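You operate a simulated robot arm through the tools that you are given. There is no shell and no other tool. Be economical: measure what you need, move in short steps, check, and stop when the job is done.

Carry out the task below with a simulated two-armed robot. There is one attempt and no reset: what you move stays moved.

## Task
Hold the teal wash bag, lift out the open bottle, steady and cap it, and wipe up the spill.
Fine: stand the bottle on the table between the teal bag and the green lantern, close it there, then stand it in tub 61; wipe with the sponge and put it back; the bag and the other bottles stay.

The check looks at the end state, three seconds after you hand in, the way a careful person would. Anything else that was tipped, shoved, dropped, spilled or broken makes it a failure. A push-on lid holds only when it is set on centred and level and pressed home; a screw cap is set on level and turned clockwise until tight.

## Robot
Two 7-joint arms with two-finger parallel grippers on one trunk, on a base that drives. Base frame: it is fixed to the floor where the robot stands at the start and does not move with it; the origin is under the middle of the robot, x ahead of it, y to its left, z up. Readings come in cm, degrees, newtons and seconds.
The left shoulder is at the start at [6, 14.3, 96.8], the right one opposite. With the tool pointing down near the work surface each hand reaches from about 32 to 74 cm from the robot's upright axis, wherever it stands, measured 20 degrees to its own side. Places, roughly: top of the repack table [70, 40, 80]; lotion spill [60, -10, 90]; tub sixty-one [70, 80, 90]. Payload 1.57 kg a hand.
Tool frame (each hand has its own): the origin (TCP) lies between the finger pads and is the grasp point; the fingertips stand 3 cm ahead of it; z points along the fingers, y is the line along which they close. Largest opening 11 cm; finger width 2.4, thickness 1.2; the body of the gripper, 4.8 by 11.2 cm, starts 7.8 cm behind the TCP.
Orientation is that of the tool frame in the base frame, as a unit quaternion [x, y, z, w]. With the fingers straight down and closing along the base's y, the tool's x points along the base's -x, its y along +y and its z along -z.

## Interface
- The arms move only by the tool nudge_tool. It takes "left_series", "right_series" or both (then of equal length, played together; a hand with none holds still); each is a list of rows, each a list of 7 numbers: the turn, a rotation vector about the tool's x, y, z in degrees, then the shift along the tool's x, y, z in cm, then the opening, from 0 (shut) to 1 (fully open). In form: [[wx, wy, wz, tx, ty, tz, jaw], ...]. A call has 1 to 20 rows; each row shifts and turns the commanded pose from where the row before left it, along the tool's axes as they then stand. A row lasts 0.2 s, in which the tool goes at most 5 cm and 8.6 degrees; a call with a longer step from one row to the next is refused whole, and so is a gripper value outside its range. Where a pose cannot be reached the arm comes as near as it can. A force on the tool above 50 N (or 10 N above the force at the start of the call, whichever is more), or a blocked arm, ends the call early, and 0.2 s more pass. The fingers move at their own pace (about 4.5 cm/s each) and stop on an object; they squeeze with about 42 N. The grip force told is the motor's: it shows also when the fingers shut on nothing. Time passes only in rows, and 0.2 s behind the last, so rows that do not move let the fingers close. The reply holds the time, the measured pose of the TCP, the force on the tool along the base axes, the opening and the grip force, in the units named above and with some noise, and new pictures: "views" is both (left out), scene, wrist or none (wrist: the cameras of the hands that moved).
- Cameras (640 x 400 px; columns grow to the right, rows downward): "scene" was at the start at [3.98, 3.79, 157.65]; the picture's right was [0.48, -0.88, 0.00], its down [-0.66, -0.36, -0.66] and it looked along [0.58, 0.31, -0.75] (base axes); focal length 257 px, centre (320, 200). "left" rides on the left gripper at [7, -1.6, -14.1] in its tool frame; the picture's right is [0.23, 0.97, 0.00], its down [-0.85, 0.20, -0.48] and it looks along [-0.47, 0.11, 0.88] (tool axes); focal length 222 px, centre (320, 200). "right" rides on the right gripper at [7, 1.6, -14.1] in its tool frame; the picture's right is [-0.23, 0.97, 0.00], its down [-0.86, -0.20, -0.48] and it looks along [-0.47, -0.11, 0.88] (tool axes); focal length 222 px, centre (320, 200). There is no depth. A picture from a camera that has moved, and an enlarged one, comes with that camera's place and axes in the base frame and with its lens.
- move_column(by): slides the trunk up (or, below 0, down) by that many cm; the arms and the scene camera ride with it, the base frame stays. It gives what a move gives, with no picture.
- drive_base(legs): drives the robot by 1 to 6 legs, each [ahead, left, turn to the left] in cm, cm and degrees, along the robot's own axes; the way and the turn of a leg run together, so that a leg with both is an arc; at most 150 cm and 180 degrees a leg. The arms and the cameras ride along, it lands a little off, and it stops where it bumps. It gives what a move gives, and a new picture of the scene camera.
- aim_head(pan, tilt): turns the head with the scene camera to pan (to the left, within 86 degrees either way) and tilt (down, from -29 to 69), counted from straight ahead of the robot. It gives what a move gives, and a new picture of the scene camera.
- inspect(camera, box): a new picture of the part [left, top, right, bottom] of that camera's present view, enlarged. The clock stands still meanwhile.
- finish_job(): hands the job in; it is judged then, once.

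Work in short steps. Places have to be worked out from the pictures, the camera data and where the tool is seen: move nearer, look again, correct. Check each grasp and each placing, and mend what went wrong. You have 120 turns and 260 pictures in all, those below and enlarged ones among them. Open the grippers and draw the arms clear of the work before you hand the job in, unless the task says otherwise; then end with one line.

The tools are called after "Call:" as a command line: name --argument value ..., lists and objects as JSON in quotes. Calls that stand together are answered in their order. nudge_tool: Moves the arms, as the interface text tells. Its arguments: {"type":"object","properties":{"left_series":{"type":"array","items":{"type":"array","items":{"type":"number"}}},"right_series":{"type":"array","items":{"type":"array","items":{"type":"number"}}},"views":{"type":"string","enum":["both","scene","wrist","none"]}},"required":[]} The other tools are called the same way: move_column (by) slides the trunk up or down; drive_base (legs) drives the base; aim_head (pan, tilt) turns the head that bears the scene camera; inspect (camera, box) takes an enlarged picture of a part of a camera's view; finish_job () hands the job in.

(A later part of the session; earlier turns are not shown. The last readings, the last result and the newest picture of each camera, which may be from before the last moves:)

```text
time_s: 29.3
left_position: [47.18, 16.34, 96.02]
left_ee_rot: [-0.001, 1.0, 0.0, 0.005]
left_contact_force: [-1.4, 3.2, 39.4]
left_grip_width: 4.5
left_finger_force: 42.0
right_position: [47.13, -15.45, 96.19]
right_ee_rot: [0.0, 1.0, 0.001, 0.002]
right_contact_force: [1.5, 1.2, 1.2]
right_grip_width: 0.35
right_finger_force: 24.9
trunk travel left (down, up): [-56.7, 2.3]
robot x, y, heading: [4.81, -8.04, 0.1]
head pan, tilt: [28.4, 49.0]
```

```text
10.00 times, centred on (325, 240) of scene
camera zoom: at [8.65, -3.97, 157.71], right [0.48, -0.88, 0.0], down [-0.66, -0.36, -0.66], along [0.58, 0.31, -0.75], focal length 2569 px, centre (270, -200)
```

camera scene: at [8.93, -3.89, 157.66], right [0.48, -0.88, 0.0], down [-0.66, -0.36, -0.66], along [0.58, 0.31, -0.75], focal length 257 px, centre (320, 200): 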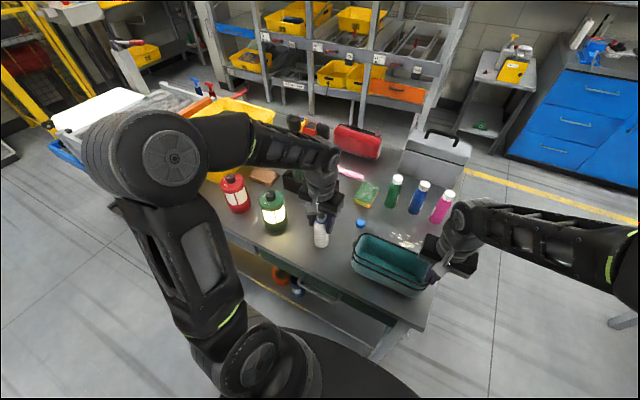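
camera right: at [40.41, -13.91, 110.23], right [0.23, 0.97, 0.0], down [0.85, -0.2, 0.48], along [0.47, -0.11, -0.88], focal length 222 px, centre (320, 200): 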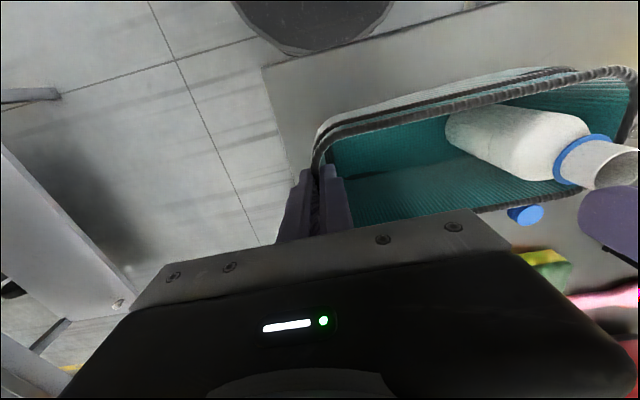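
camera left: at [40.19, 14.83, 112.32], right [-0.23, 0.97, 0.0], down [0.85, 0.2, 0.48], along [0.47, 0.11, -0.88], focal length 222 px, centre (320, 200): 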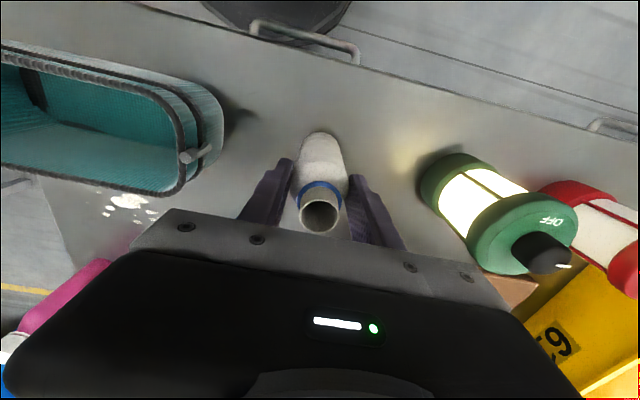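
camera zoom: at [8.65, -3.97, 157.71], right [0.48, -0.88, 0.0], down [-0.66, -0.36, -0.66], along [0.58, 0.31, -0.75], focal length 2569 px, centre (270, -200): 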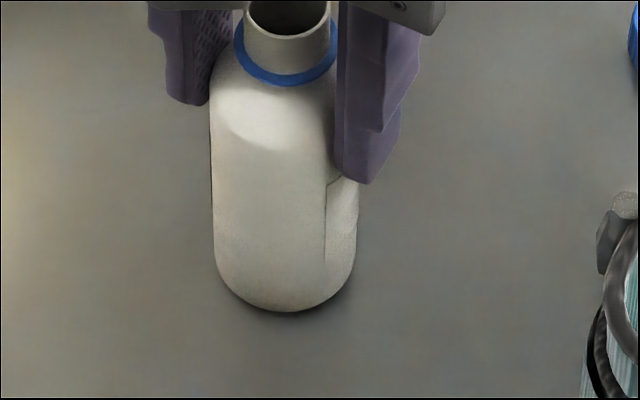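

Seated (39 N). I back off 0.27, open the left fingers, and open the right hand off the bag wall; then raise both.

Call:
nudge_tool --left_series '[[0, 0, 0, 0, 0, -0.27, 0.25], [0, 0, 0, 0, 0, 0, 0.3], [0, 0, 0, 0, 0, 0, 0.42], [0, 0, 0, 0, 0, 0, 0.5], [0, 0, 0, 0, 0, 0, 0.55], [0, 0, 0, 0, 0, 0, 0.55], [0, 0, 0, 0, 0, -1.5, 0.55], [0, 0, 0, 0, 0, -2, 0.55], [0, 0, 0, 0, 0, -3, 0.55], [0, 0, 0, 0, 0, -4, 0.55], [0, 0, 0, 0, 0, -4, 0.55]]' --right_series '[[0, 0, 0, 0, 0, 0, 0], [0, 0, 0, 0, 0, 0, 0], [0, 0, 0, 0, 0, 0, 0.1], [0, 0, 0, 0, 0, 0, 0.25], [0, 0, 0, 0, 0, 0, 0.25], [0, 0, 0, 0, 0, 0, 0.25], [0, 0, 0, 0, 0, -2, 0.25], [0, 0, 0, 0, 0, -3, 0.25], [0, 0, 0, 0, 0, -3, 0.25], [0, 0, 0, 0, 0, -4, 0.25], [0, 0, 0, 0, 0, -2, 0.25]]'

Call:
inspect --camera "scene" --box '[300, 180, 460, 300]'

```text
time_s: 31.7
left_position: [47.09, 16.28, 110.32]
left_ee_rot: [0.0, 1.0, 0.0, 0.001]
left_contact_force: [-0.2, 0.1, 0.9]
left_grip_width: 6.05
left_finger_force: 0.1
right_position: [47.24, -15.36, 109.99]
right_ee_rot: [-0.001, 1.0, 0.0, 0.0]
right_contact_force: [-0.7, -1.2, 0.3]
right_grip_width: 2.76
right_finger_force: 0.1
trunk travel left (down, up): [-56.7, 2.3]
robot x, y, heading: [4.97, -7.84, 0.1]
head pan, tilt: [28.4, 49.0]
camera scene: at [8.9, -3.9, 157.65], right [0.48, -0.88, 0.0], down [-0.66, -0.36, -0.66], along [0.58, 0.31, -0.75], focal length 257 px, centre (320, 200)
camera right: at [40.29, -13.94, 124.21], right [0.23, 0.97, 0.0], down [0.86, -0.2, 0.48], along [0.47, -0.11, -0.88], focal length 222 px, centre (320, 200)
camera left: at [40.08, 14.83, 124.58], right [-0.23, 0.97, 0.0], down [0.85, 0.2, 0.48], along [0.47, 0.11, -0.88], focal length 222 px, centre (320, 200)
```

scene: 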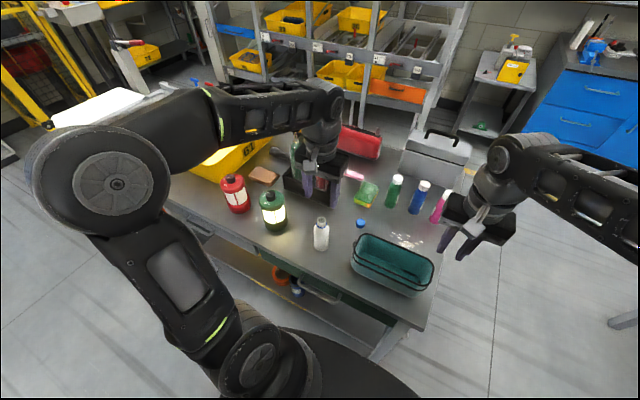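
right: 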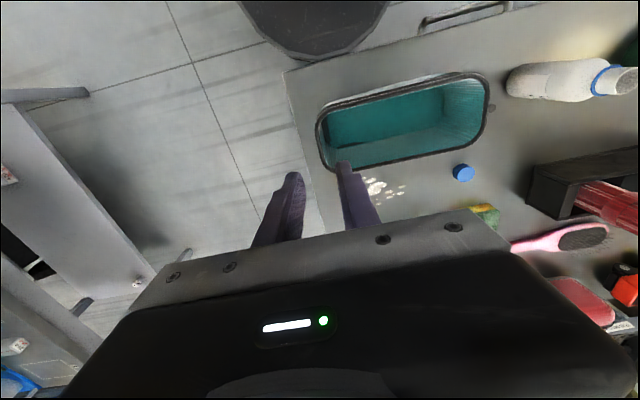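
left: 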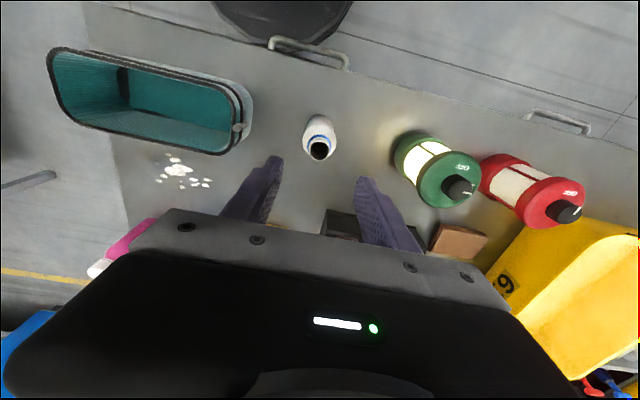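

```text
3.33 times, centred on (380, 240) of scene
camera zoom: at [8.9, -3.9, 157.65], right [0.48, -0.88, 0.0], down [-0.66, -0.36, -0.66], along [0.58, 0.31, -0.75], focal length 856 px, centre (120, 67)
```

zoom: 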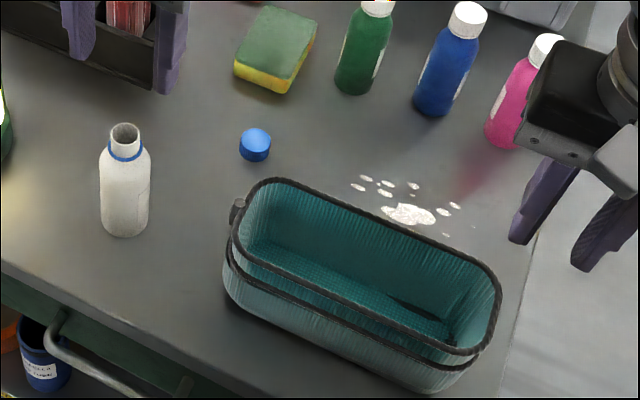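

The bottle stands free at (47.1,16.3). For capping I want the robot turned about 30° left so the right hand can work from above while the left steadies the bottle from the near side, clear of the lantern. Raise both hands and drive.

Call:
nudge_tool --left_series '[[0, 0, 0, 0, 0, -4, 0.55], [0, 0, 0, 0, 0, -4, 0.55]]' --right_series '[[0, 0, 0, 0, 0, -4, 0.4], [0, 0, 0, 0, 0, -4, 0.5]]' --views "none"

Call:
drive_base --legs '[[-5.5, 6.8, 0], [0, 0, 30]]'

```text
time_s: 32.3
left_position: [47.25, 16.42, 114.48]
left_ee_rot: [-0.001, 1.0, 0.0, 0.002]
left_contact_force: [-0.3, 0.9, 0.4]
left_grip_width: 6.06
left_finger_force: 0.2
left hand out of reach, approached as far as the arm can: row 2
right_position: [47.18, -15.49, 115.17]
right_ee_rot: [0.0, 1.0, 0.0, 0.0]
right_contact_force: [-0.6, -0.1, 0.9]
right_grip_width: 5.51
right_finger_force: 0.0
right hand out of reach, approached as far as the arm can: row 2
trunk travel left (down, up): [-56.7, 2.3]
robot x, y, heading: [5.22, -8.06, -0.0]
head pan, tilt: [28.4, 49.0]
```

```text
time_s: 34.9
left_position: [23.95, 41.07, 114.68]
left_ee_rot: [-0.259, 0.966, 0.0, 0.0]
left_contact_force: [0.0, 0.4, -0.6]
left_grip_width: 6.06
left_finger_force: 0.1
right_position: [39.93, 13.41, 115.19]
right_ee_rot: [-0.259, 0.966, -0.001, 0.0]
right_contact_force: [-0.9, 0.1, -0.5]
right_grip_width: 5.5
right_finger_force: 0.0
trunk travel left (down, up): [-56.7, 2.3]
robot x, y, heading: [-0.7, -0.82, 30.0]
head pan, tilt: [28.4, 49.0]
camera scene: at [1.05, 4.32, 157.65], right [0.85, -0.52, 0.0], down [-0.4, -0.64, -0.66], along [0.34, 0.56, -0.75], focal length 257 px, centre (320, 200)
```

scene: 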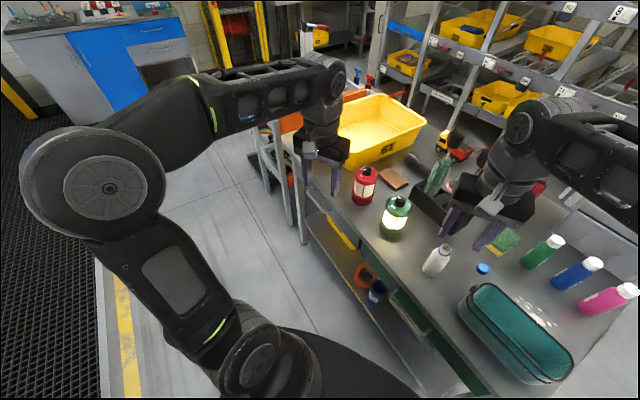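

Aim the head at the workspace and bring the right hand over the cap area (keeping height).

Call:
nudge_tool --right_series '[[0, 0, 0, -3.3, -3.0, 0, 0.5], [0, 0, 0, -3.3, -3.0, 0, 0.5], [0, 0, 0, -3.3, -3.0, 0, 0.5], [0, 0, 0, -3, -3.1, 0, 0.5], [0, 0, 0, -3, -3.2, 0, 0.5], [0, 0, 0, 0, 0, 3, 0.5], [0, 0, 0, 0, 0, 3, 0.5], [0, 0, 0, 0, 0, 0, 0.5]]' --views "wrist"

Call:
aim_head --pan -15 --tilt 55

Call:
inspect --camera "right" --box '[220, 90, 420, 215]'

```text
time_s: 36.7
left_position: [23.94, 41.11, 114.56]
left_ee_rot: [-0.259, 0.966, 0.0, 0.001]
left_contact_force: [-0.2, 0.1, -0.1]
left_grip_width: 6.05
left_finger_force: 0.0
right_position: [49.74, 11.43, 108.98]
right_ee_rot: [-0.258, 0.966, 0.0, 0.002]
right_contact_force: [0.1, 0.1, 0.3]
right_grip_width: 5.53
right_finger_force: 0.1
right hand out of reach, approached as far as the arm can: row 3, 4, 5
trunk travel left (down, up): [-56.7, 2.3]
robot x, y, heading: [-0.36, -1.07, 30.3]
head pan, tilt: [28.4, 49.0]
camera right: at [42.99, 9.21, 123.18], right [-0.29, 0.96, 0.0], down [0.84, 0.25, 0.48], along [0.46, 0.14, -0.88], focal length 222 px, centre (320, 200)
```

right: 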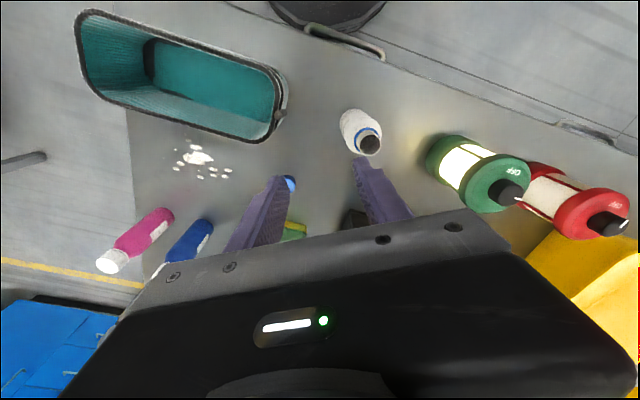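

```text
time_s: 37.8
left_position: [23.96, 41.08, 114.58]
left_ee_rot: [-0.26, 0.966, 0.0, 0.001]
left_contact_force: [0.0, -0.4, 0.6]
left_grip_width: 6.02
left_finger_force: 0.1
right_position: [49.87, 11.27, 109.07]
right_ee_rot: [-0.26, 0.966, 0.0, 0.0]
right_contact_force: [-0.3, 0.3, -0.1]
right_grip_width: 5.51
right_finger_force: 0.0
trunk travel left (down, up): [-56.7, 2.3]
robot x, y, heading: [-0.17, -0.76, 30.2]
head pan, tilt: [-15.0, 55.0]
camera scene: at [3.95, -0.46, 156.87], right [0.26, -0.97, 0.0], down [-0.79, -0.21, -0.57], along [0.55, 0.15, -0.82], focal length 257 px, centre (320, 200)
```

scene: 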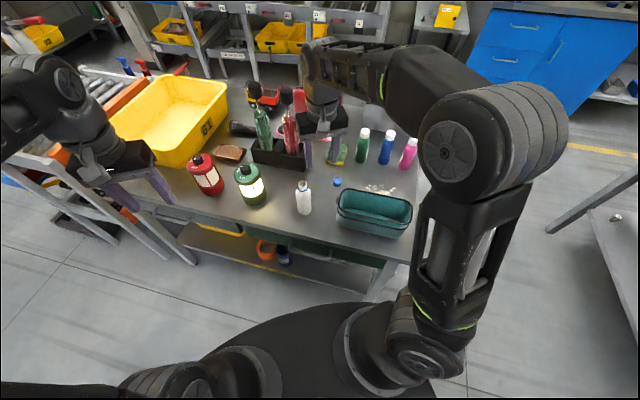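

```text
3.20 times, centred on (320, 152) of right
camera zoom: at [43.01, 9.21, 123.2], right [-0.29, 0.96, 0.0], down [0.84, 0.25, 0.48], along [0.46, 0.14, -0.88], focal length 711 px, centre (320, 352)
```

zoom: 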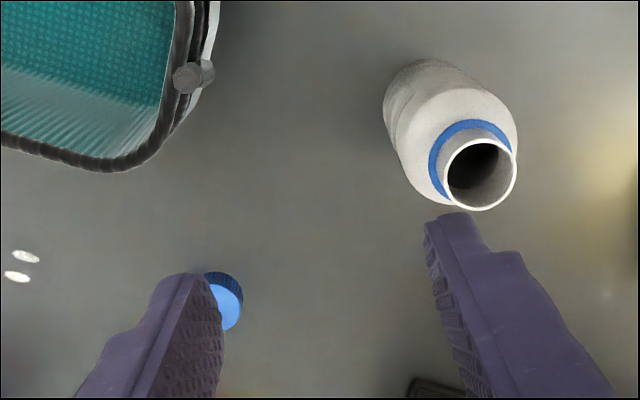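

The reach was limited by the height. Cap ≈(60.5,8.8). Move over it while descending to z≈100.

Call:
nudge_tool --right_series '[[0, 0, 0, -0.5, -2, 2, 0.5], [0, 0, 0, -1.5, -2, 2, 0.5], [0, 0, 0, -2, -1.5, 2, 0.5], [0, 0, 0, -2, -1, 1.5, 0.5], [0, 0, 0, -2, -1, 1.5, 0.5], [0, 0, 0, 0, 0, 0, 0.5]]' --views "wrist"

Call:
inspect --camera "right" --box '[220, 90, 420, 215]'

```text
time_s: 39.2
left_position: [23.99, 41.14, 114.61]
left_ee_rot: [-0.258, 0.966, -0.001, 0.001]
left_contact_force: [-1.4, 0.0, 0.2]
left_grip_width: 6.06
left_finger_force: 0.1
right_position: [60.33, 8.88, 100.08]
right_ee_rot: [-0.259, 0.966, 0.0, 0.001]
right_contact_force: [0.2, 0.0, -0.1]
right_grip_width: 5.47
right_finger_force: 0.1
trunk travel left (down, up): [-56.7, 2.3]
robot x, y, heading: [-0.47, -0.8, 29.9]
head pan, tilt: [-15.0, 55.0]
camera right: at [53.58, 6.76, 114.18], right [-0.29, 0.96, 0.0], down [0.84, 0.25, 0.48], along [0.46, 0.14, -0.88], focal length 222 px, centre (320, 200)
```

right: 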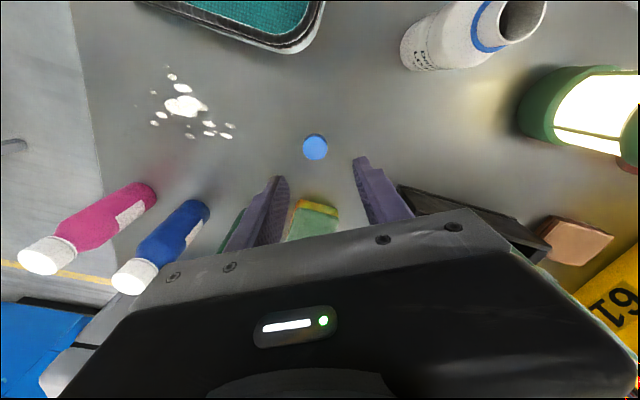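

```text
3.20 times, centred on (320, 152) of right
camera zoom: at [53.58, 6.76, 114.18], right [-0.29, 0.96, 0.0], down [0.84, 0.25, 0.48], along [0.46, 0.14, -0.88], focal length 711 px, centre (320, 352)
```

zoom: 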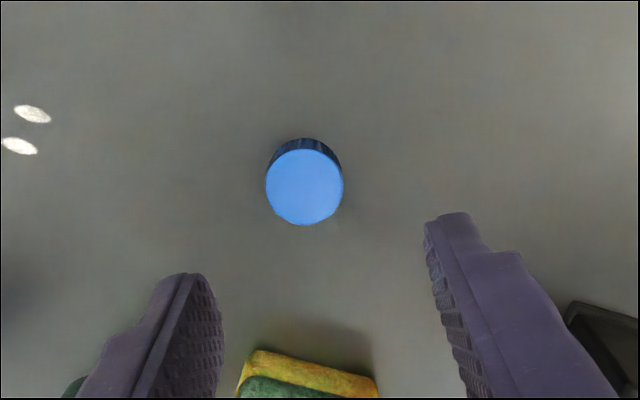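

The cap is ridged (screw cap), 3 cm wide, centred at ≈(61.0,8.45). To have plenty of clockwise twist available, I first turn the right hand −80° and centre it over the cap.

Call:
nudge_tool --right_series '[[0, 0, 0, -0.37, -0.7, 0, 0.5], [0, 0, -8, 0, 0, 0, 0.5], [0, 0, -8, 0, 0, 0, 0.5], [0, 0, -8, 0, 0, 0, 0.5], [0, 0, -8, 0, 0, 0, 0.5], [0, 0, -8, 0, 0, 0, 0.5], [0, 0, -8, 0, 0, 0, 0.5], [0, 0, -8, 0, 0, 0, 0.5], [0, 0, -8, 0, 0, 0, 0.5], [0, 0, -8, 0, 0, 0, 0.5], [0, 0, -8, 0, 0, 0, 0.5], [0, 0, 0, 0, 0, 3, 0.5], [0, 0, 0, 0, 0, 3, 0.5], [0, 0, 0, 0, 0, 0, 0.5]]'

Call:
inspect --camera "right" --box '[220, 90, 420, 215]'

```text
time_s: 42.2
left_position: [23.99, 41.04, 114.6]
left_ee_rot: [-0.258, 0.966, -0.001, 0.001]
left_contact_force: [0.1, 0.4, -0.2]
left_grip_width: 6.05
left_finger_force: 0.0
right_position: [61.08, 8.53, 94.0]
right_ee_rot: [0.819, -0.573, 0.0, -0.002]
right_contact_force: [0.2, -1.4, -0.5]
right_grip_width: 5.52
right_finger_force: 0.1
trunk travel left (down, up): [-56.7, 2.3]
robot x, y, heading: [-0.57, -1.04, 30.1]
head pan, tilt: [-15.0, 55.0]
camera scene: at [3.93, -0.47, 156.87], right [0.26, -0.97, 0.0], down [-0.79, -0.21, -0.57], along [0.55, 0.15, -0.82], focal length 257 px, centre (320, 200)
camera right: at [61.99, 1.21, 108.19], right [-0.99, -0.12, 0.0], down [-0.11, 0.87, 0.48], along [-0.06, 0.48, -0.88], focal length 222 px, centre (320, 200)
```

scene: 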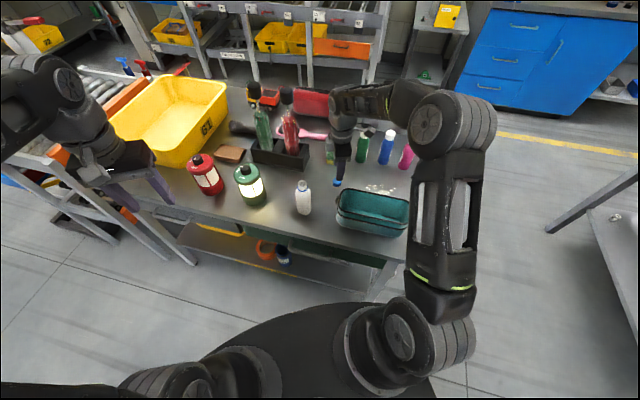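
right: 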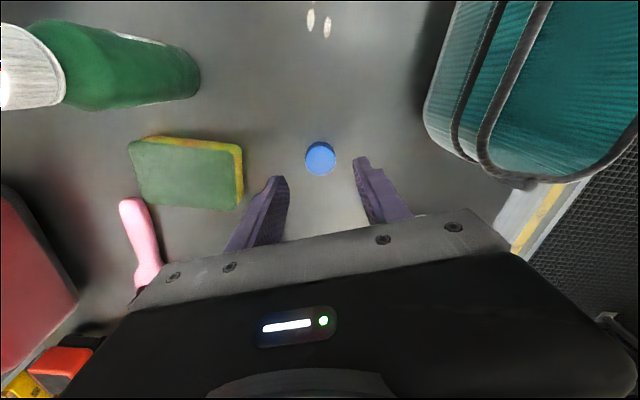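

```text
3.20 times, centred on (320, 152) of right
camera zoom: at [61.99, 1.21, 108.19], right [-0.99, -0.12, 0.0], down [-0.11, 0.87, 0.48], along [-0.06, 0.48, -0.88], focal length 711 px, centre (320, 352)
```

zoom: 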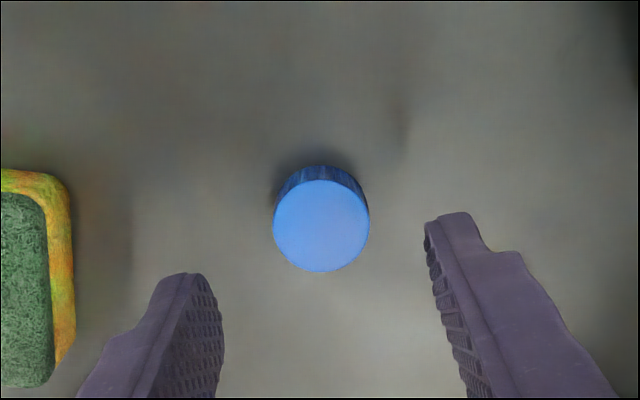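

The cap is centred under the fingers (≈(61.07,8.4), top z≈87). Descend to TCP z 88.7 and close.

Call:
nudge_tool --right_series '[[0, 0, 0, 0, 0, 2, 0.45], [0, 0, 0, 0, 0, 2, 0.45], [0, 0, 0, 0, 0, 1.2, 0.45], [0, 0, 0, 0, 0, 0, 0.35], [0, 0, 0, 0, 0, 0, 0.25], [0, 0, 0, 0, 0, 0, 0.15], [0, 0, 0, 0, 0, 0, 0.15], [0, 0, 0, 0, 0, 0, 0.15]]' --views "wrist"

Call:
inspect --camera "right" --box '[220, 90, 420, 215]'

```text
time_s: 44.0
left_position: [23.98, 41.08, 114.67]
left_ee_rot: [-0.259, 0.966, 0.0, 0.001]
left_contact_force: [0.2, -0.1, -0.1]
left_grip_width: 6.05
left_finger_force: 0.0
right_position: [61.14, 8.44, 88.87]
right_ee_rot: [0.819, -0.574, 0.0, -0.001]
right_contact_force: [0.0, 0.3, -0.1]
right_grip_width: 2.76
right_finger_force: 38.9
trunk travel left (down, up): [-56.7, 2.3]
robot x, y, heading: [-0.48, -1.13, 30.1]
head pan, tilt: [-15.0, 55.0]
camera right: at [62.04, 1.26, 103.01], right [-0.99, -0.12, 0.0], down [-0.11, 0.87, 0.48], along [-0.06, 0.48, -0.88], focal length 222 px, centre (320, 200)
```

right: 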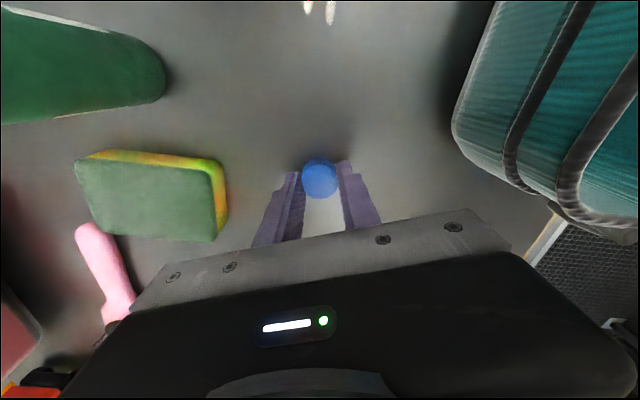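

```text
3.20 times, centred on (320, 152) of right
camera zoom: at [62.04, 1.26, 103.01], right [-0.99, -0.12, 0.0], down [-0.11, 0.87, 0.48], along [-0.06, 0.48, -0.88], focal length 711 px, centre (320, 352)
```

zoom: 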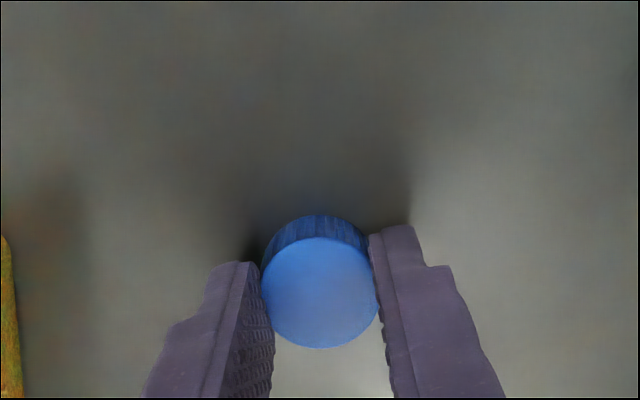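

Cap gripped (2.76 cm, 39 N). I lift it clear, and turn the left hand in place: yaw 60° clockwise, then tilt 55° so it can steady the bottle from the near-left side.

Call:
nudge_tool --right_series '[[0, 0, 0, 0, 0, -1, 0.15], [0, 0, 0, 0, 0, -2, 0.15], [0, 0, 0, 0, 0, -3, 0.15], [0, 0, 0, 0, 0, -3, 0.15], [0, 0, 0, 0, 0, -3, 0.15], [0, 0, 0, 0, 0, -3, 0.15], [0, 0, 0, 0, 0, 0, 0.15], [0, 0, 0, 0, 0, 0, 0.15], [0, 0, 0, 0, 0, 0, 0.15], [0, 0, 0, 0, 0, 0, 0.15], [0, 0, 0, 0, 0, 0, 0.15], [0, 0, 0, 0, 0, 0, 0.15], [0, 0, 0, 0, 0, 0, 0.15], [0, 0, 0, 0, 0, 0, 0.15]]' --left_series '[[0, 0, 8.5, 0, 0, 0, 0.6], [0, 0, 8.5, 0, 0, 0, 0.6], [0, 0, 8.5, 0, 0, 0, 0.6], [0, 0, 8.5, 0, 0, 0, 0.6], [0, 0, 8.5, 0, 0, 0, 0.6], [0, 0, 8.5, 0, 0, 0, 0.6], [0, 0, 8.5, 0, 0, 0, 0.6], [0, -7.8, 0, 0, 0, 0, 0.6], [0, -7.8, 0, 0, 0, 0, 0.6], [0, -7.8, 0, 0, 0, 0, 0.6], [0, -7.8, 0, 0, 0, 0, 0.6], [0, -7.8, 0, 0, 0, 0, 0.6], [0, -7.8, 0, 0, 0, 0, 0.6], [0, -7.8, 0, 0, 0, 0, 0.6]]'

```text
time_s: 47.0
left_position: [23.97, 41.04, 114.55]
left_ee_rot: [0.227, 0.858, -0.117, 0.445]
left_contact_force: [-1.1, -0.1, 0.0]
left_grip_width: 6.6
left_finger_force: 0.0
right_position: [61.06, 8.45, 103.99]
right_ee_rot: [0.819, -0.574, 0.0, 0.001]
right_contact_force: [0.0, -0.4, 0.9]
right_grip_width: 2.78
right_finger_force: 38.3
trunk travel left (down, up): [-56.7, 2.3]
robot x, y, heading: [-0.45, -0.9, 30.0]
head pan, tilt: [-15.0, 55.0]
camera scene: at [3.94, -0.43, 156.87], right [0.26, -0.97, 0.0], down [-0.79, -0.21, -0.57], along [0.55, 0.15, -0.82], focal length 257 px, centre (320, 200)
camera right: at [61.99, 1.34, 118.04], right [-0.99, -0.12, 0.0], down [-0.11, 0.87, 0.48], along [-0.06, 0.48, -0.88], focal length 222 px, centre (320, 200)
camera left: at [9.63, 47.36, 116.96], right [0.37, 0.91, -0.18], down [0.19, 0.12, 0.97], along [0.91, -0.39, -0.13], focal length 222 px, centre (320, 200)
```

scene: 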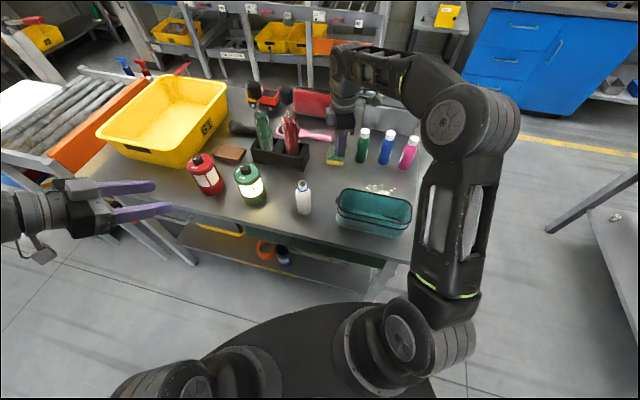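
right: 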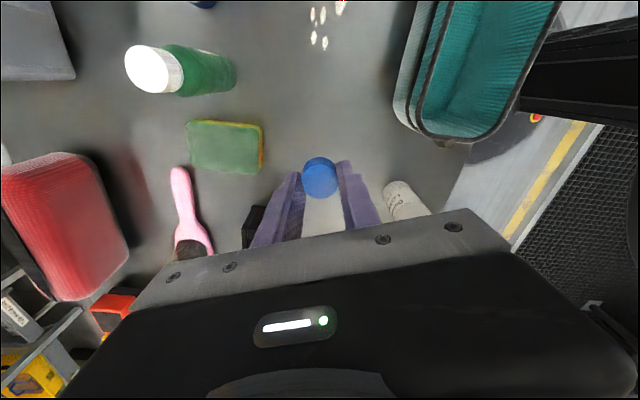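
left: 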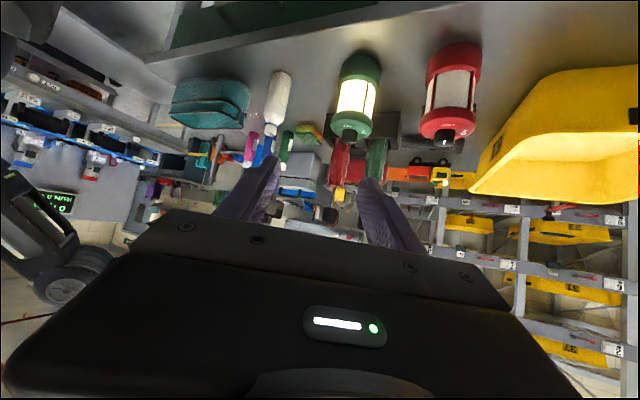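

The left tool axes are as planned (pointing ahead-right and 35° down). Move it straight to the pre-grasp 10 cm short of the bottle.

Call:
nudge_tool --left_series '[[0, 0, 0, 0, -1.26, 3.69, 0.6], [0, 0, 0, 0, -1.26, 3.69, 0.6], [0, 0, 0, 0, -1.26, 3.69, 0.6], [0, 0, 0, 0, -1.26, 3.69, 0.6], [0, 0, 0, 0, -1.26, 3.69, 0.6], [0, 0, 0, 0, -1.26, 3.69, 0.6], [0, 0, 0, 0, -1.26, 3.69, 0.6], [0, 0, 0, 0, -1.26, 3.69, 0.6], [0, 0, 0, 0, 0, 0, 0.6]]'

```text
time_s: 49.0
left_position: [39.97, 20.5, 97.49]
left_ee_rot: [0.227, 0.859, -0.117, 0.444]
left_contact_force: [-0.1, 0.1, -0.1]
left_grip_width: 6.6
left_finger_force: 0.1
right_position: [61.05, 8.56, 103.9]
right_ee_rot: [0.819, -0.574, 0.0, -0.001]
right_contact_force: [1.1, -0.2, 0.7]
right_grip_width: 2.81
right_finger_force: 37.9
trunk travel left (down, up): [-56.7, 2.3]
robot x, y, heading: [-0.94, -0.76, 30.3]
head pan, tilt: [-15.0, 55.0]
camera scene: at [3.89, -0.45, 156.87], right [0.26, -0.97, 0.0], down [-0.79, -0.21, -0.57], along [0.55, 0.15, -0.82], focal length 257 px, centre (320, 200)
camera left: at [25.6, 26.72, 99.86], right [0.37, 0.91, -0.18], down [0.19, 0.12, 0.97], along [0.91, -0.39, -0.13], focal length 222 px, centre (320, 200)
```

scene: 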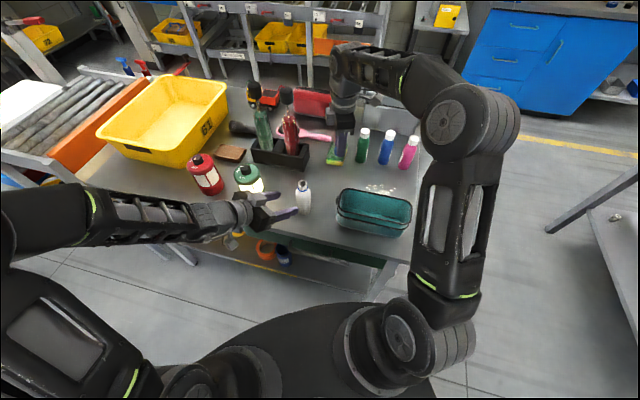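
left: 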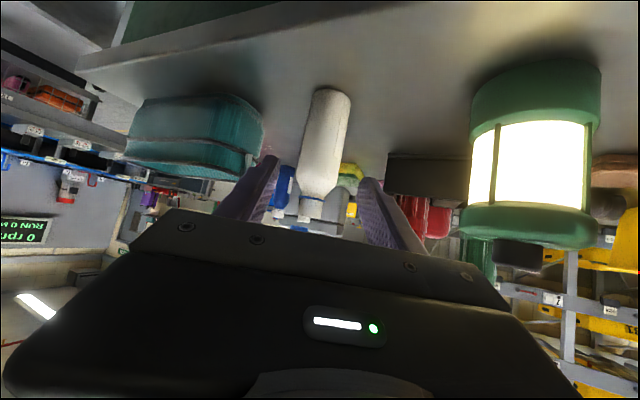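

Centred laterally within 0.1 cm. Advance 10.2 cm along the tool axis around the bottle.

Call:
nudge_tool --left_series '[[0, 0, 0, 0, 0, 2, 0.6], [0, 0, 0, 0, 0, 2, 0.6], [0, 0, 0, 0, 0, 2, 0.6], [0, 0, 0, 0, 0, 2, 0.6], [0, 0, 0, 0, 0, 1.2, 0.6], [0, 0, 0, 0, 0, 1, 0.6], [0, 0, 0, 0, 0, 0, 0.6]]'

Call:
inspect --camera "scene" --box '[250, 160, 350, 230]'

```text
time_s: 50.6
left_position: [47.32, 16.41, 91.64]
left_ee_rot: [0.226, 0.859, -0.116, 0.445]
left_contact_force: [0.0, -0.3, -0.8]
left_grip_width: 6.63
left_finger_force: 0.0
right_position: [61.03, 8.53, 103.98]
right_ee_rot: [0.819, -0.573, 0.0, 0.0]
right_contact_force: [-0.9, 0.7, 0.2]
right_grip_width: 2.85
right_finger_force: 38.2
trunk travel left (down, up): [-56.7, 2.3]
robot x, y, heading: [-0.71, -0.92, 29.8]
head pan, tilt: [-15.0, 55.0]
camera scene: at [3.94, -0.46, 156.87], right [0.26, -0.97, 0.0], down [-0.79, -0.21, -0.57], along [0.55, 0.15, -0.82], focal length 257 px, centre (320, 200)
camera left: at [32.92, 22.61, 94.03], right [0.37, 0.91, -0.18], down [0.19, 0.12, 0.97], along [0.91, -0.39, -0.13], focal length 222 px, centre (320, 200)
```

scene: 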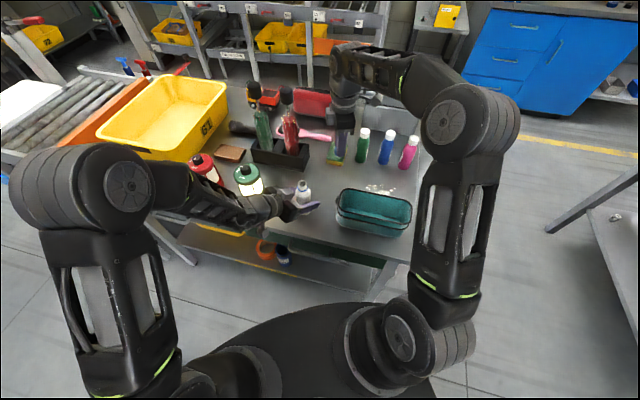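
left: 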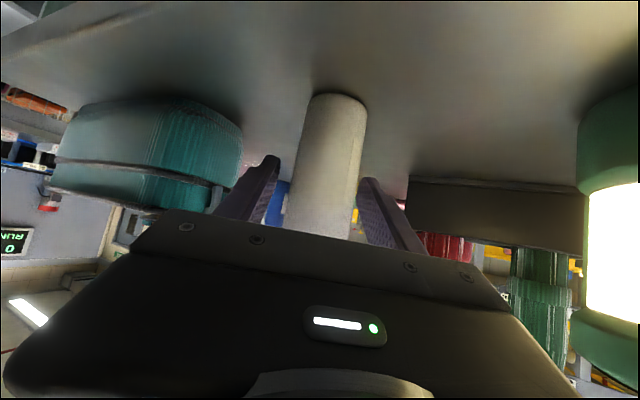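

```text
5.71 times, centred on (300, 195) of scene
camera zoom: at [3.94, -0.46, 156.87], right [0.26, -0.97, 0.0], down [-0.79, -0.21, -0.57], along [0.55, 0.15, -0.82], focal length 1468 px, centre (434, 229)
```

zoom: 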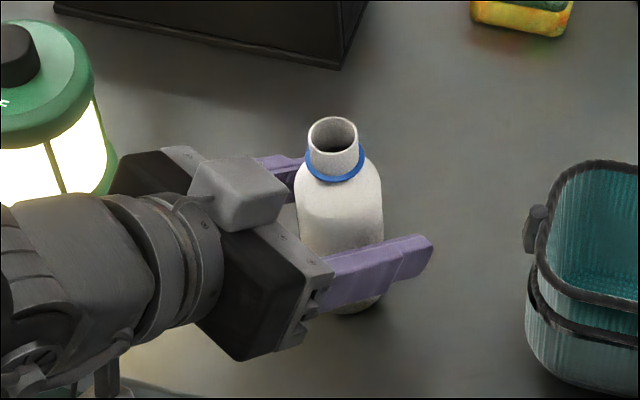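

Ideal placement. Close the left grip to steady the bottle.

Call:
nudge_tool --left_series '[[0, 0, 0, 0, 0, 0, 0.5], [0, 0, 0, 0, 0, 0, 0.42], [0, 0, 0, 0, 0, 0, 0.36], [0, 0, 0, 0, 0, 0, 0.3], [0, 0, 0, 0, 0, 0, 0.25], [0, 0, 0, 0, 0, 0, 0.25]]' --views "none"

Call:
inspect --camera "scene" --box '[250, 160, 350, 230]'

```text
time_s: 52.0
left_position: [47.25, 16.29, 91.68]
left_ee_rot: [0.226, 0.859, -0.117, 0.445]
left_contact_force: [0.5, 1.3, -0.8]
left_grip_width: 4.5
left_finger_force: 41.8
right_position: [60.99, 8.52, 103.91]
right_ee_rot: [0.819, -0.574, 0.0, 0.0]
right_contact_force: [0.1, 1.0, 0.7]
right_grip_width: 2.8
right_finger_force: 38.1
trunk travel left (down, up): [-56.7, 2.3]
robot x, y, heading: [-0.71, -1.1, 30.1]
head pan, tilt: [-15.0, 55.0]
```

```text
5.71 times, centred on (300, 195) of scene
camera zoom: at [3.96, -0.47, 156.87], right [0.26, -0.97, 0.0], down [-0.79, -0.21, -0.57], along [0.55, 0.15, -0.82], focal length 1468 px, centre (434, 229)
```

zoom: 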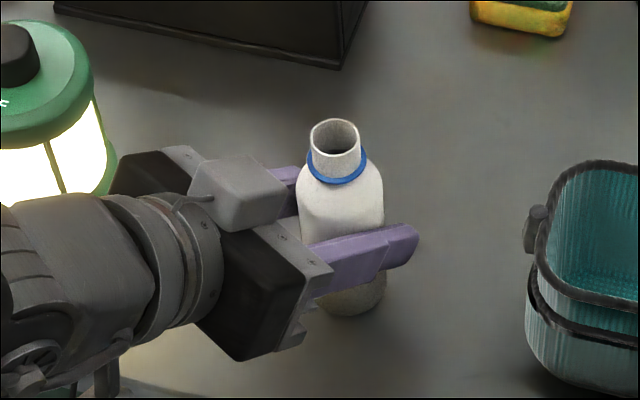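

Held (4.5 cm, 42 N). Carry the cap at z≈106 to above the bottle mouth.

Call:
nudge_tool --right_series '[[0, 0, 0, 0, 0, -2.2, 0.15], [0, 0, 0, -2.4, 2.06, 0, 0.15], [0, 0, 0, -2.4, 2.06, 0, 0.15], [0, 0, 0, -2.4, 2.06, 0, 0.15], [0, 0, 0, -2.4, 2.06, 0, 0.15], [0, 0, 0, -2.4, 2.06, 0, 0.15], [0, 0, 0, 0, 0, 0, 0.15]]'

Call:
inspect --camera "right" --box '[220, 90, 420, 215]'

Call:
inspect --camera "scene" --box '[250, 140, 350, 210]'

```text
time_s: 53.6
left_position: [47.28, 16.31, 91.63]
left_ee_rot: [0.226, 0.859, -0.117, 0.445]
left_contact_force: [1.0, -0.3, 0.8]
left_grip_width: 4.5
left_finger_force: 41.7
right_position: [47.2, 16.21, 106.01]
right_ee_rot: [0.819, -0.574, -0.001, -0.002]
right_contact_force: [0.1, -0.6, -0.4]
right_grip_width: 2.82
right_finger_force: 38.0
trunk travel left (down, up): [-56.7, 2.3]
robot x, y, heading: [-0.37, -0.76, 29.8]
head pan, tilt: [-15.0, 55.0]
camera scene: at [3.97, -0.49, 156.86], right [0.26, -0.97, 0.0], down [-0.79, -0.21, -0.57], along [0.55, 0.15, -0.82], focal length 257 px, centre (320, 200)
camera right: at [48.21, 9.03, 120.2], right [-0.99, -0.12, 0.0], down [-0.1, 0.87, 0.48], along [-0.06, 0.48, -0.88], focal length 222 px, centre (320, 200)
```

scene: 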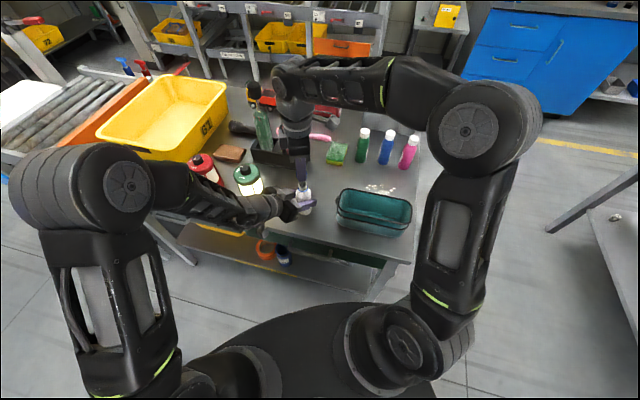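
right: 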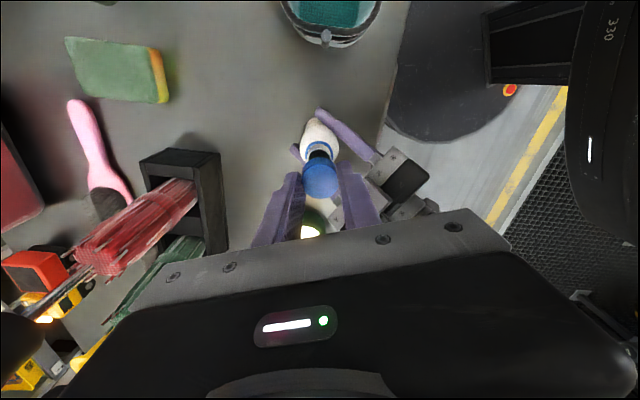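

```text
3.20 times, centred on (320, 152) of right
camera zoom: at [48.21, 9.03, 120.2], right [-0.99, -0.12, 0.0], down [-0.1, 0.87, 0.48], along [-0.06, 0.48, -0.88], focal length 711 px, centre (320, 352)
```

zoom: 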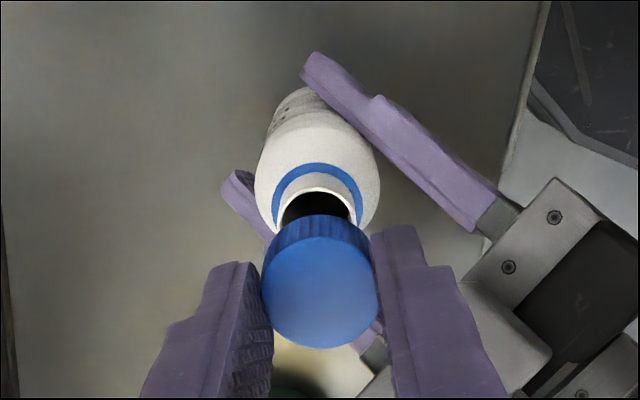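

```text
5.71 times, centred on (300, 175) of scene
camera zoom: at [3.97, -0.49, 156.86], right [0.26, -0.97, 0.0], down [-0.79, -0.21, -0.57], along [0.55, 0.15, -0.82], focal length 1468 px, centre (434, 343)
```

zoom: 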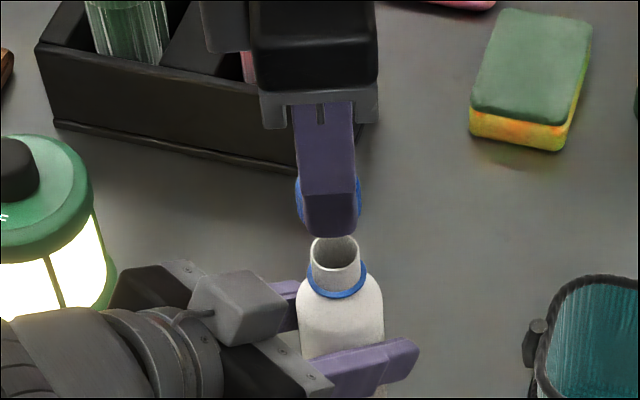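

Cap ≈(47.25,16.14), mouth ≈(47.4,16.05): correct by about 0.1 and lower to just above the rim for another look.

Call:
nudge_tool --right_series '[[0, 0, 0, 0.08, -0.08, 0.8, 0.15], [0, 0, 0, 0, 0, 0.8, 0.15], [0, 0, 0, 0, 0, 0.6, 0.15], [0, 0, 0, 0, 0, 0, 0.15]]' --views "none"

Call:
inspect --camera "right" --box '[260, 110, 380, 185]'

Call:
inspect --camera "scene" --box '[275, 165, 330, 205]'

```text
time_s: 54.6
left_position: [47.19, 16.32, 91.58]
left_ee_rot: [0.227, 0.859, -0.117, 0.444]
left_contact_force: [0.3, 0.6, 0.3]
left_grip_width: 4.5
left_finger_force: 42.5
right_position: [47.34, 16.27, 103.75]
right_ee_rot: [0.819, -0.574, 0.001, -0.001]
right_contact_force: [0.0, 0.2, -0.9]
right_grip_width: 2.82
right_finger_force: 38.2
trunk travel left (down, up): [-56.7, 2.3]
robot x, y, heading: [-0.45, -1.16, 29.9]
head pan, tilt: [-15.0, 55.0]
```

```text
5.33 times, centred on (320, 148) of right
camera zoom: at [48.34, 8.98, 118.03], right [-0.99, -0.12, 0.0], down [-0.1, 0.87, 0.48], along [-0.06, 0.48, -0.88], focal length 1185 px, centre (320, 480)
```

zoom: 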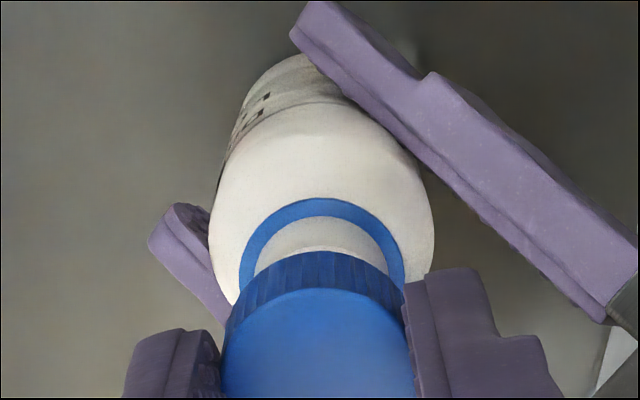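

```text
10.00 times, centred on (302, 185) of scene
camera zoom: at [3.95, -0.47, 156.87], right [0.26, -0.97, 0.0], down [-0.79, -0.21, -0.57], along [0.55, 0.15, -0.82], focal length 2569 px, centre (495, 350)
```

zoom: 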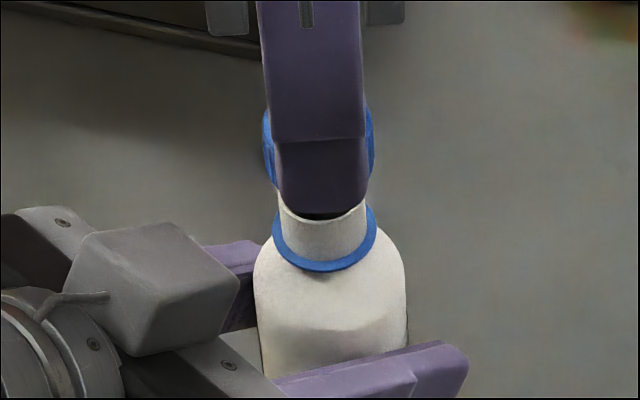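

Cap and mouth agree within ~0.1 cm; correct that and lower slowly in 0.15 steps.

Call:
nudge_tool --right_series '[[0, 0, 0, -0.06, 0.07, 0.15, 0.15], [0, 0, 0, 0, 0, 0.15, 0.15], [0, 0, 0, 0, 0, 0.15, 0.15], [0, 0, 0, 0, 0, 0.15, 0.15], [0, 0, 0, 0, 0, 0.15, 0.15], [0, 0, 0, 0, 0, 0, 0.15]]' --views "none"

Call:
inspect --camera "scene" --box '[275, 165, 330, 205]'

```text
time_s: 56.0
left_position: [47.27, 16.38, 91.54]
left_ee_rot: [0.226, 0.859, -0.116, 0.444]
left_contact_force: [-0.3, -0.7, -0.1]
left_grip_width: 4.46
left_finger_force: 42.1
right_position: [47.34, 16.26, 103.04]
right_ee_rot: [0.82, -0.573, -0.001, 0.0]
right_contact_force: [0.1, -0.3, -0.4]
right_grip_width: 2.8
right_finger_force: 38.9
trunk travel left (down, up): [-56.7, 2.3]
robot x, y, heading: [-0.62, -0.69, 29.7]
head pan, tilt: [-15.0, 55.0]
```

```text
10.00 times, centred on (302, 185) of scene
camera zoom: at [3.95, -0.47, 156.87], right [0.26, -0.97, 0.0], down [-0.79, -0.21, -0.57], along [0.55, 0.15, -0.82], focal length 2569 px, centre (495, 350)
```

zoom: 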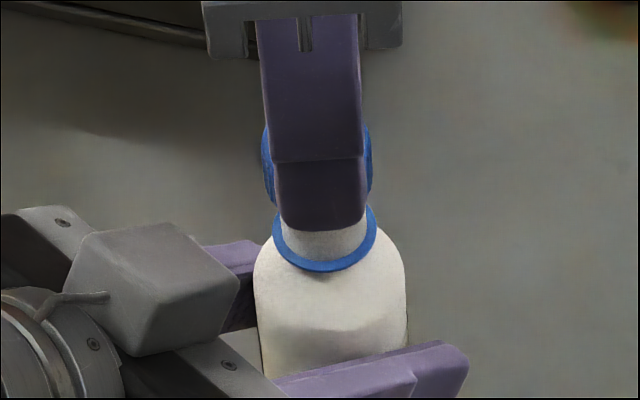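

No contact yet and alignment still good. Continue down.

Call:
nudge_tool --right_series '[[0, 0, 0, 0, 0, 0.12, 0.15], [0, 0, 0, 0, 0, 0.12, 0.15], [0, 0, 0, 0, 0, 0.12, 0.15], [0, 0, 0, 0, 0, 0.12, 0.15], [0, 0, 0, 0, 0, 0, 0.15]]' --views "none"

Call:
inspect --camera "right" --box '[260, 110, 380, 185]'

```text
time_s: 57.2
left_position: [47.35, 16.33, 91.54]
left_ee_rot: [0.226, 0.859, -0.116, 0.445]
left_contact_force: [0.3, 0.3, 0.3]
left_grip_width: 4.5
left_finger_force: 42.2
right_position: [47.3, 16.16, 102.68]
right_ee_rot: [0.819, -0.574, 0.001, 0.0]
right_contact_force: [-0.2, -0.3, -0.1]
right_grip_width: 2.81
right_finger_force: 38.9
trunk travel left (down, up): [-56.7, 2.3]
robot x, y, heading: [-0.16, -0.87, 30.1]
head pan, tilt: [-15.0, 55.0]
```

```text
5.33 times, centred on (320, 148) of right
camera zoom: at [48.26, 9.03, 116.78], right [-0.99, -0.12, 0.0], down [-0.11, 0.87, 0.48], along [-0.06, 0.48, -0.88], focal length 1185 px, centre (320, 480)
```

zoom: 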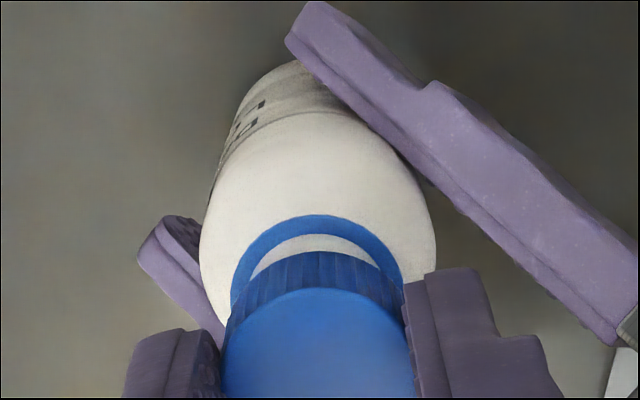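

Aligned (ring and cap both centred at 317 px) and the cap may already be entering over the neck. Continue down slowly.

Call:
nudge_tool --right_series '[[0, 0, 0, 0, 0, 0.12, 0.15], [0, 0, 0, 0, 0, 0.12, 0.15], [0, 0, 0, 0, 0, 0.12, 0.15], [0, 0, 0, 0, 0, 0.12, 0.15], [0, 0, 0, 0, 0, 0, 0.15]]' --views "none"

Call:
inspect --camera "scene" --box '[275, 165, 330, 205]'

```text
time_s: 58.4
left_position: [47.33, 16.35, 91.56]
left_ee_rot: [0.226, 0.859, -0.116, 0.445]
left_contact_force: [0.0, -0.3, 0.4]
left_grip_width: 4.52
left_finger_force: 41.7
right_position: [47.24, 16.16, 102.2]
right_ee_rot: [0.819, -0.574, 0.0, 0.0]
right_contact_force: [0.4, -0.2, 0.1]
right_grip_width: 2.81
right_finger_force: 38.3
trunk travel left (down, up): [-56.7, 2.3]
robot x, y, heading: [-0.28, -0.79, 29.8]
head pan, tilt: [-15.0, 55.0]
```

```text
10.00 times, centred on (302, 185) of scene
camera zoom: at [3.95, -0.47, 156.87], right [0.26, -0.97, 0.0], down [-0.79, -0.21, -0.57], along [0.55, 0.15, -0.82], focal length 2569 px, centre (495, 350)
```

zoom: 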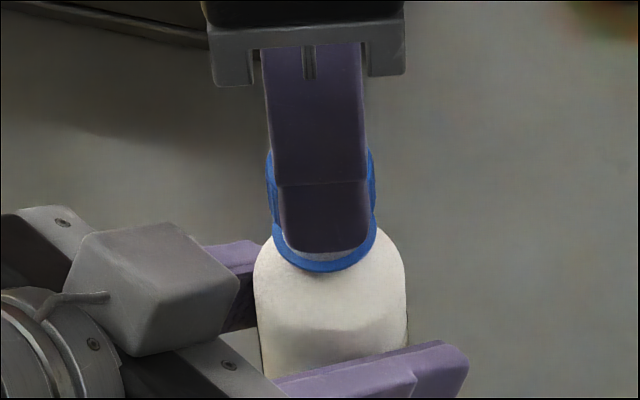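

Still force-free, the cap is going over the neck. Continue until it meets resistance.

Call:
nudge_tool --right_series '[[0, 0, 0, 0, 0, 0.1, 0.15], [0, 0, 0, 0, 0, 0.1, 0.15], [0, 0, 0, 0, 0, 0.1, 0.15], [0, 0, 0, 0, 0, 0, 0.15]]' --views "none"

Call:
inspect --camera "right" --box '[260, 110, 380, 185]'

```text
time_s: 59.4
left_position: [47.26, 16.37, 91.58]
left_ee_rot: [0.227, 0.859, -0.117, 0.444]
left_contact_force: [0.5, 0.1, 0.3]
left_grip_width: 4.51
left_finger_force: 42.1
right_position: [47.35, 16.24, 101.79]
right_ee_rot: [0.819, -0.574, 0.0, 0.0]
right_contact_force: [-0.8, -0.1, 0.1]
right_grip_width: 2.83
right_finger_force: 37.7
trunk travel left (down, up): [-56.7, 2.3]
robot x, y, heading: [-0.76, -0.72, 30.0]
head pan, tilt: [-15.0, 55.0]
```

```text
5.33 times, centred on (320, 148) of right
camera zoom: at [48.28, 9.01, 116.0], right [-0.99, -0.12, 0.0], down [-0.11, 0.87, 0.48], along [-0.06, 0.48, -0.88], focal length 1185 px, centre (320, 480)
```

zoom: 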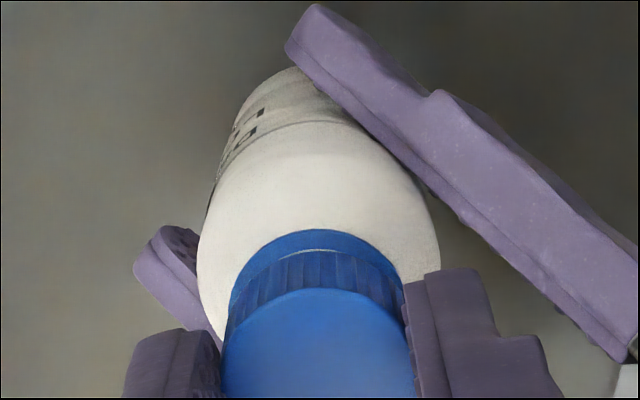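

A thin white line remains between cap and ring. A few more 0.1 steps, expecting contact.

Call:
nudge_tool --right_series '[[0, 0, 0, 0, 0, 0.1, 0.15], [0, 0, 0, 0, 0, 0.1, 0.15], [0, 0, 0, 0, 0, 0.1, 0.15], [0, 0, 0, 0, 0, 0, 0.15]]' --views "none"

Call:
inspect --camera "right" --box '[260, 110, 380, 185]'

```text
time_s: 60.4
left_position: [47.23, 16.35, 91.63]
left_ee_rot: [0.227, 0.859, -0.117, 0.445]
left_contact_force: [0.4, -0.2, -0.2]
left_grip_width: 4.52
left_finger_force: 42.7
right_position: [47.31, 16.1, 101.53]
right_ee_rot: [0.819, -0.574, 0.0, 0.0]
right_contact_force: [-0.6, 0.0, -0.3]
right_grip_width: 2.82
right_finger_force: 38.1
trunk travel left (down, up): [-56.7, 2.3]
robot x, y, heading: [-0.21, -1.06, 30.1]
head pan, tilt: [-15.0, 55.0]
```

```text
5.33 times, centred on (320, 148) of right
camera zoom: at [48.26, 9.0, 115.73], right [-0.99, -0.12, 0.0], down [-0.11, 0.87, 0.48], along [-0.06, 0.48, -0.88], focal length 1185 px, centre (320, 480)
```

zoom: 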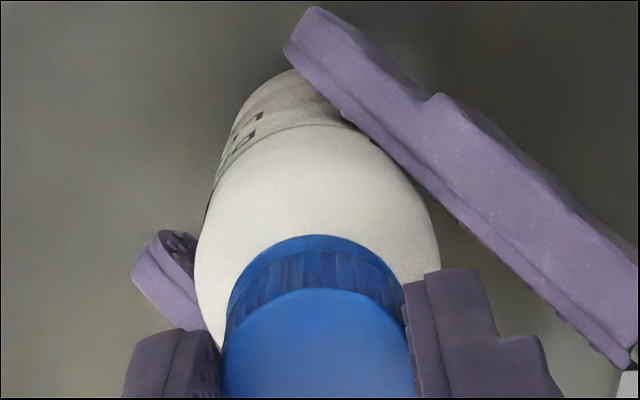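

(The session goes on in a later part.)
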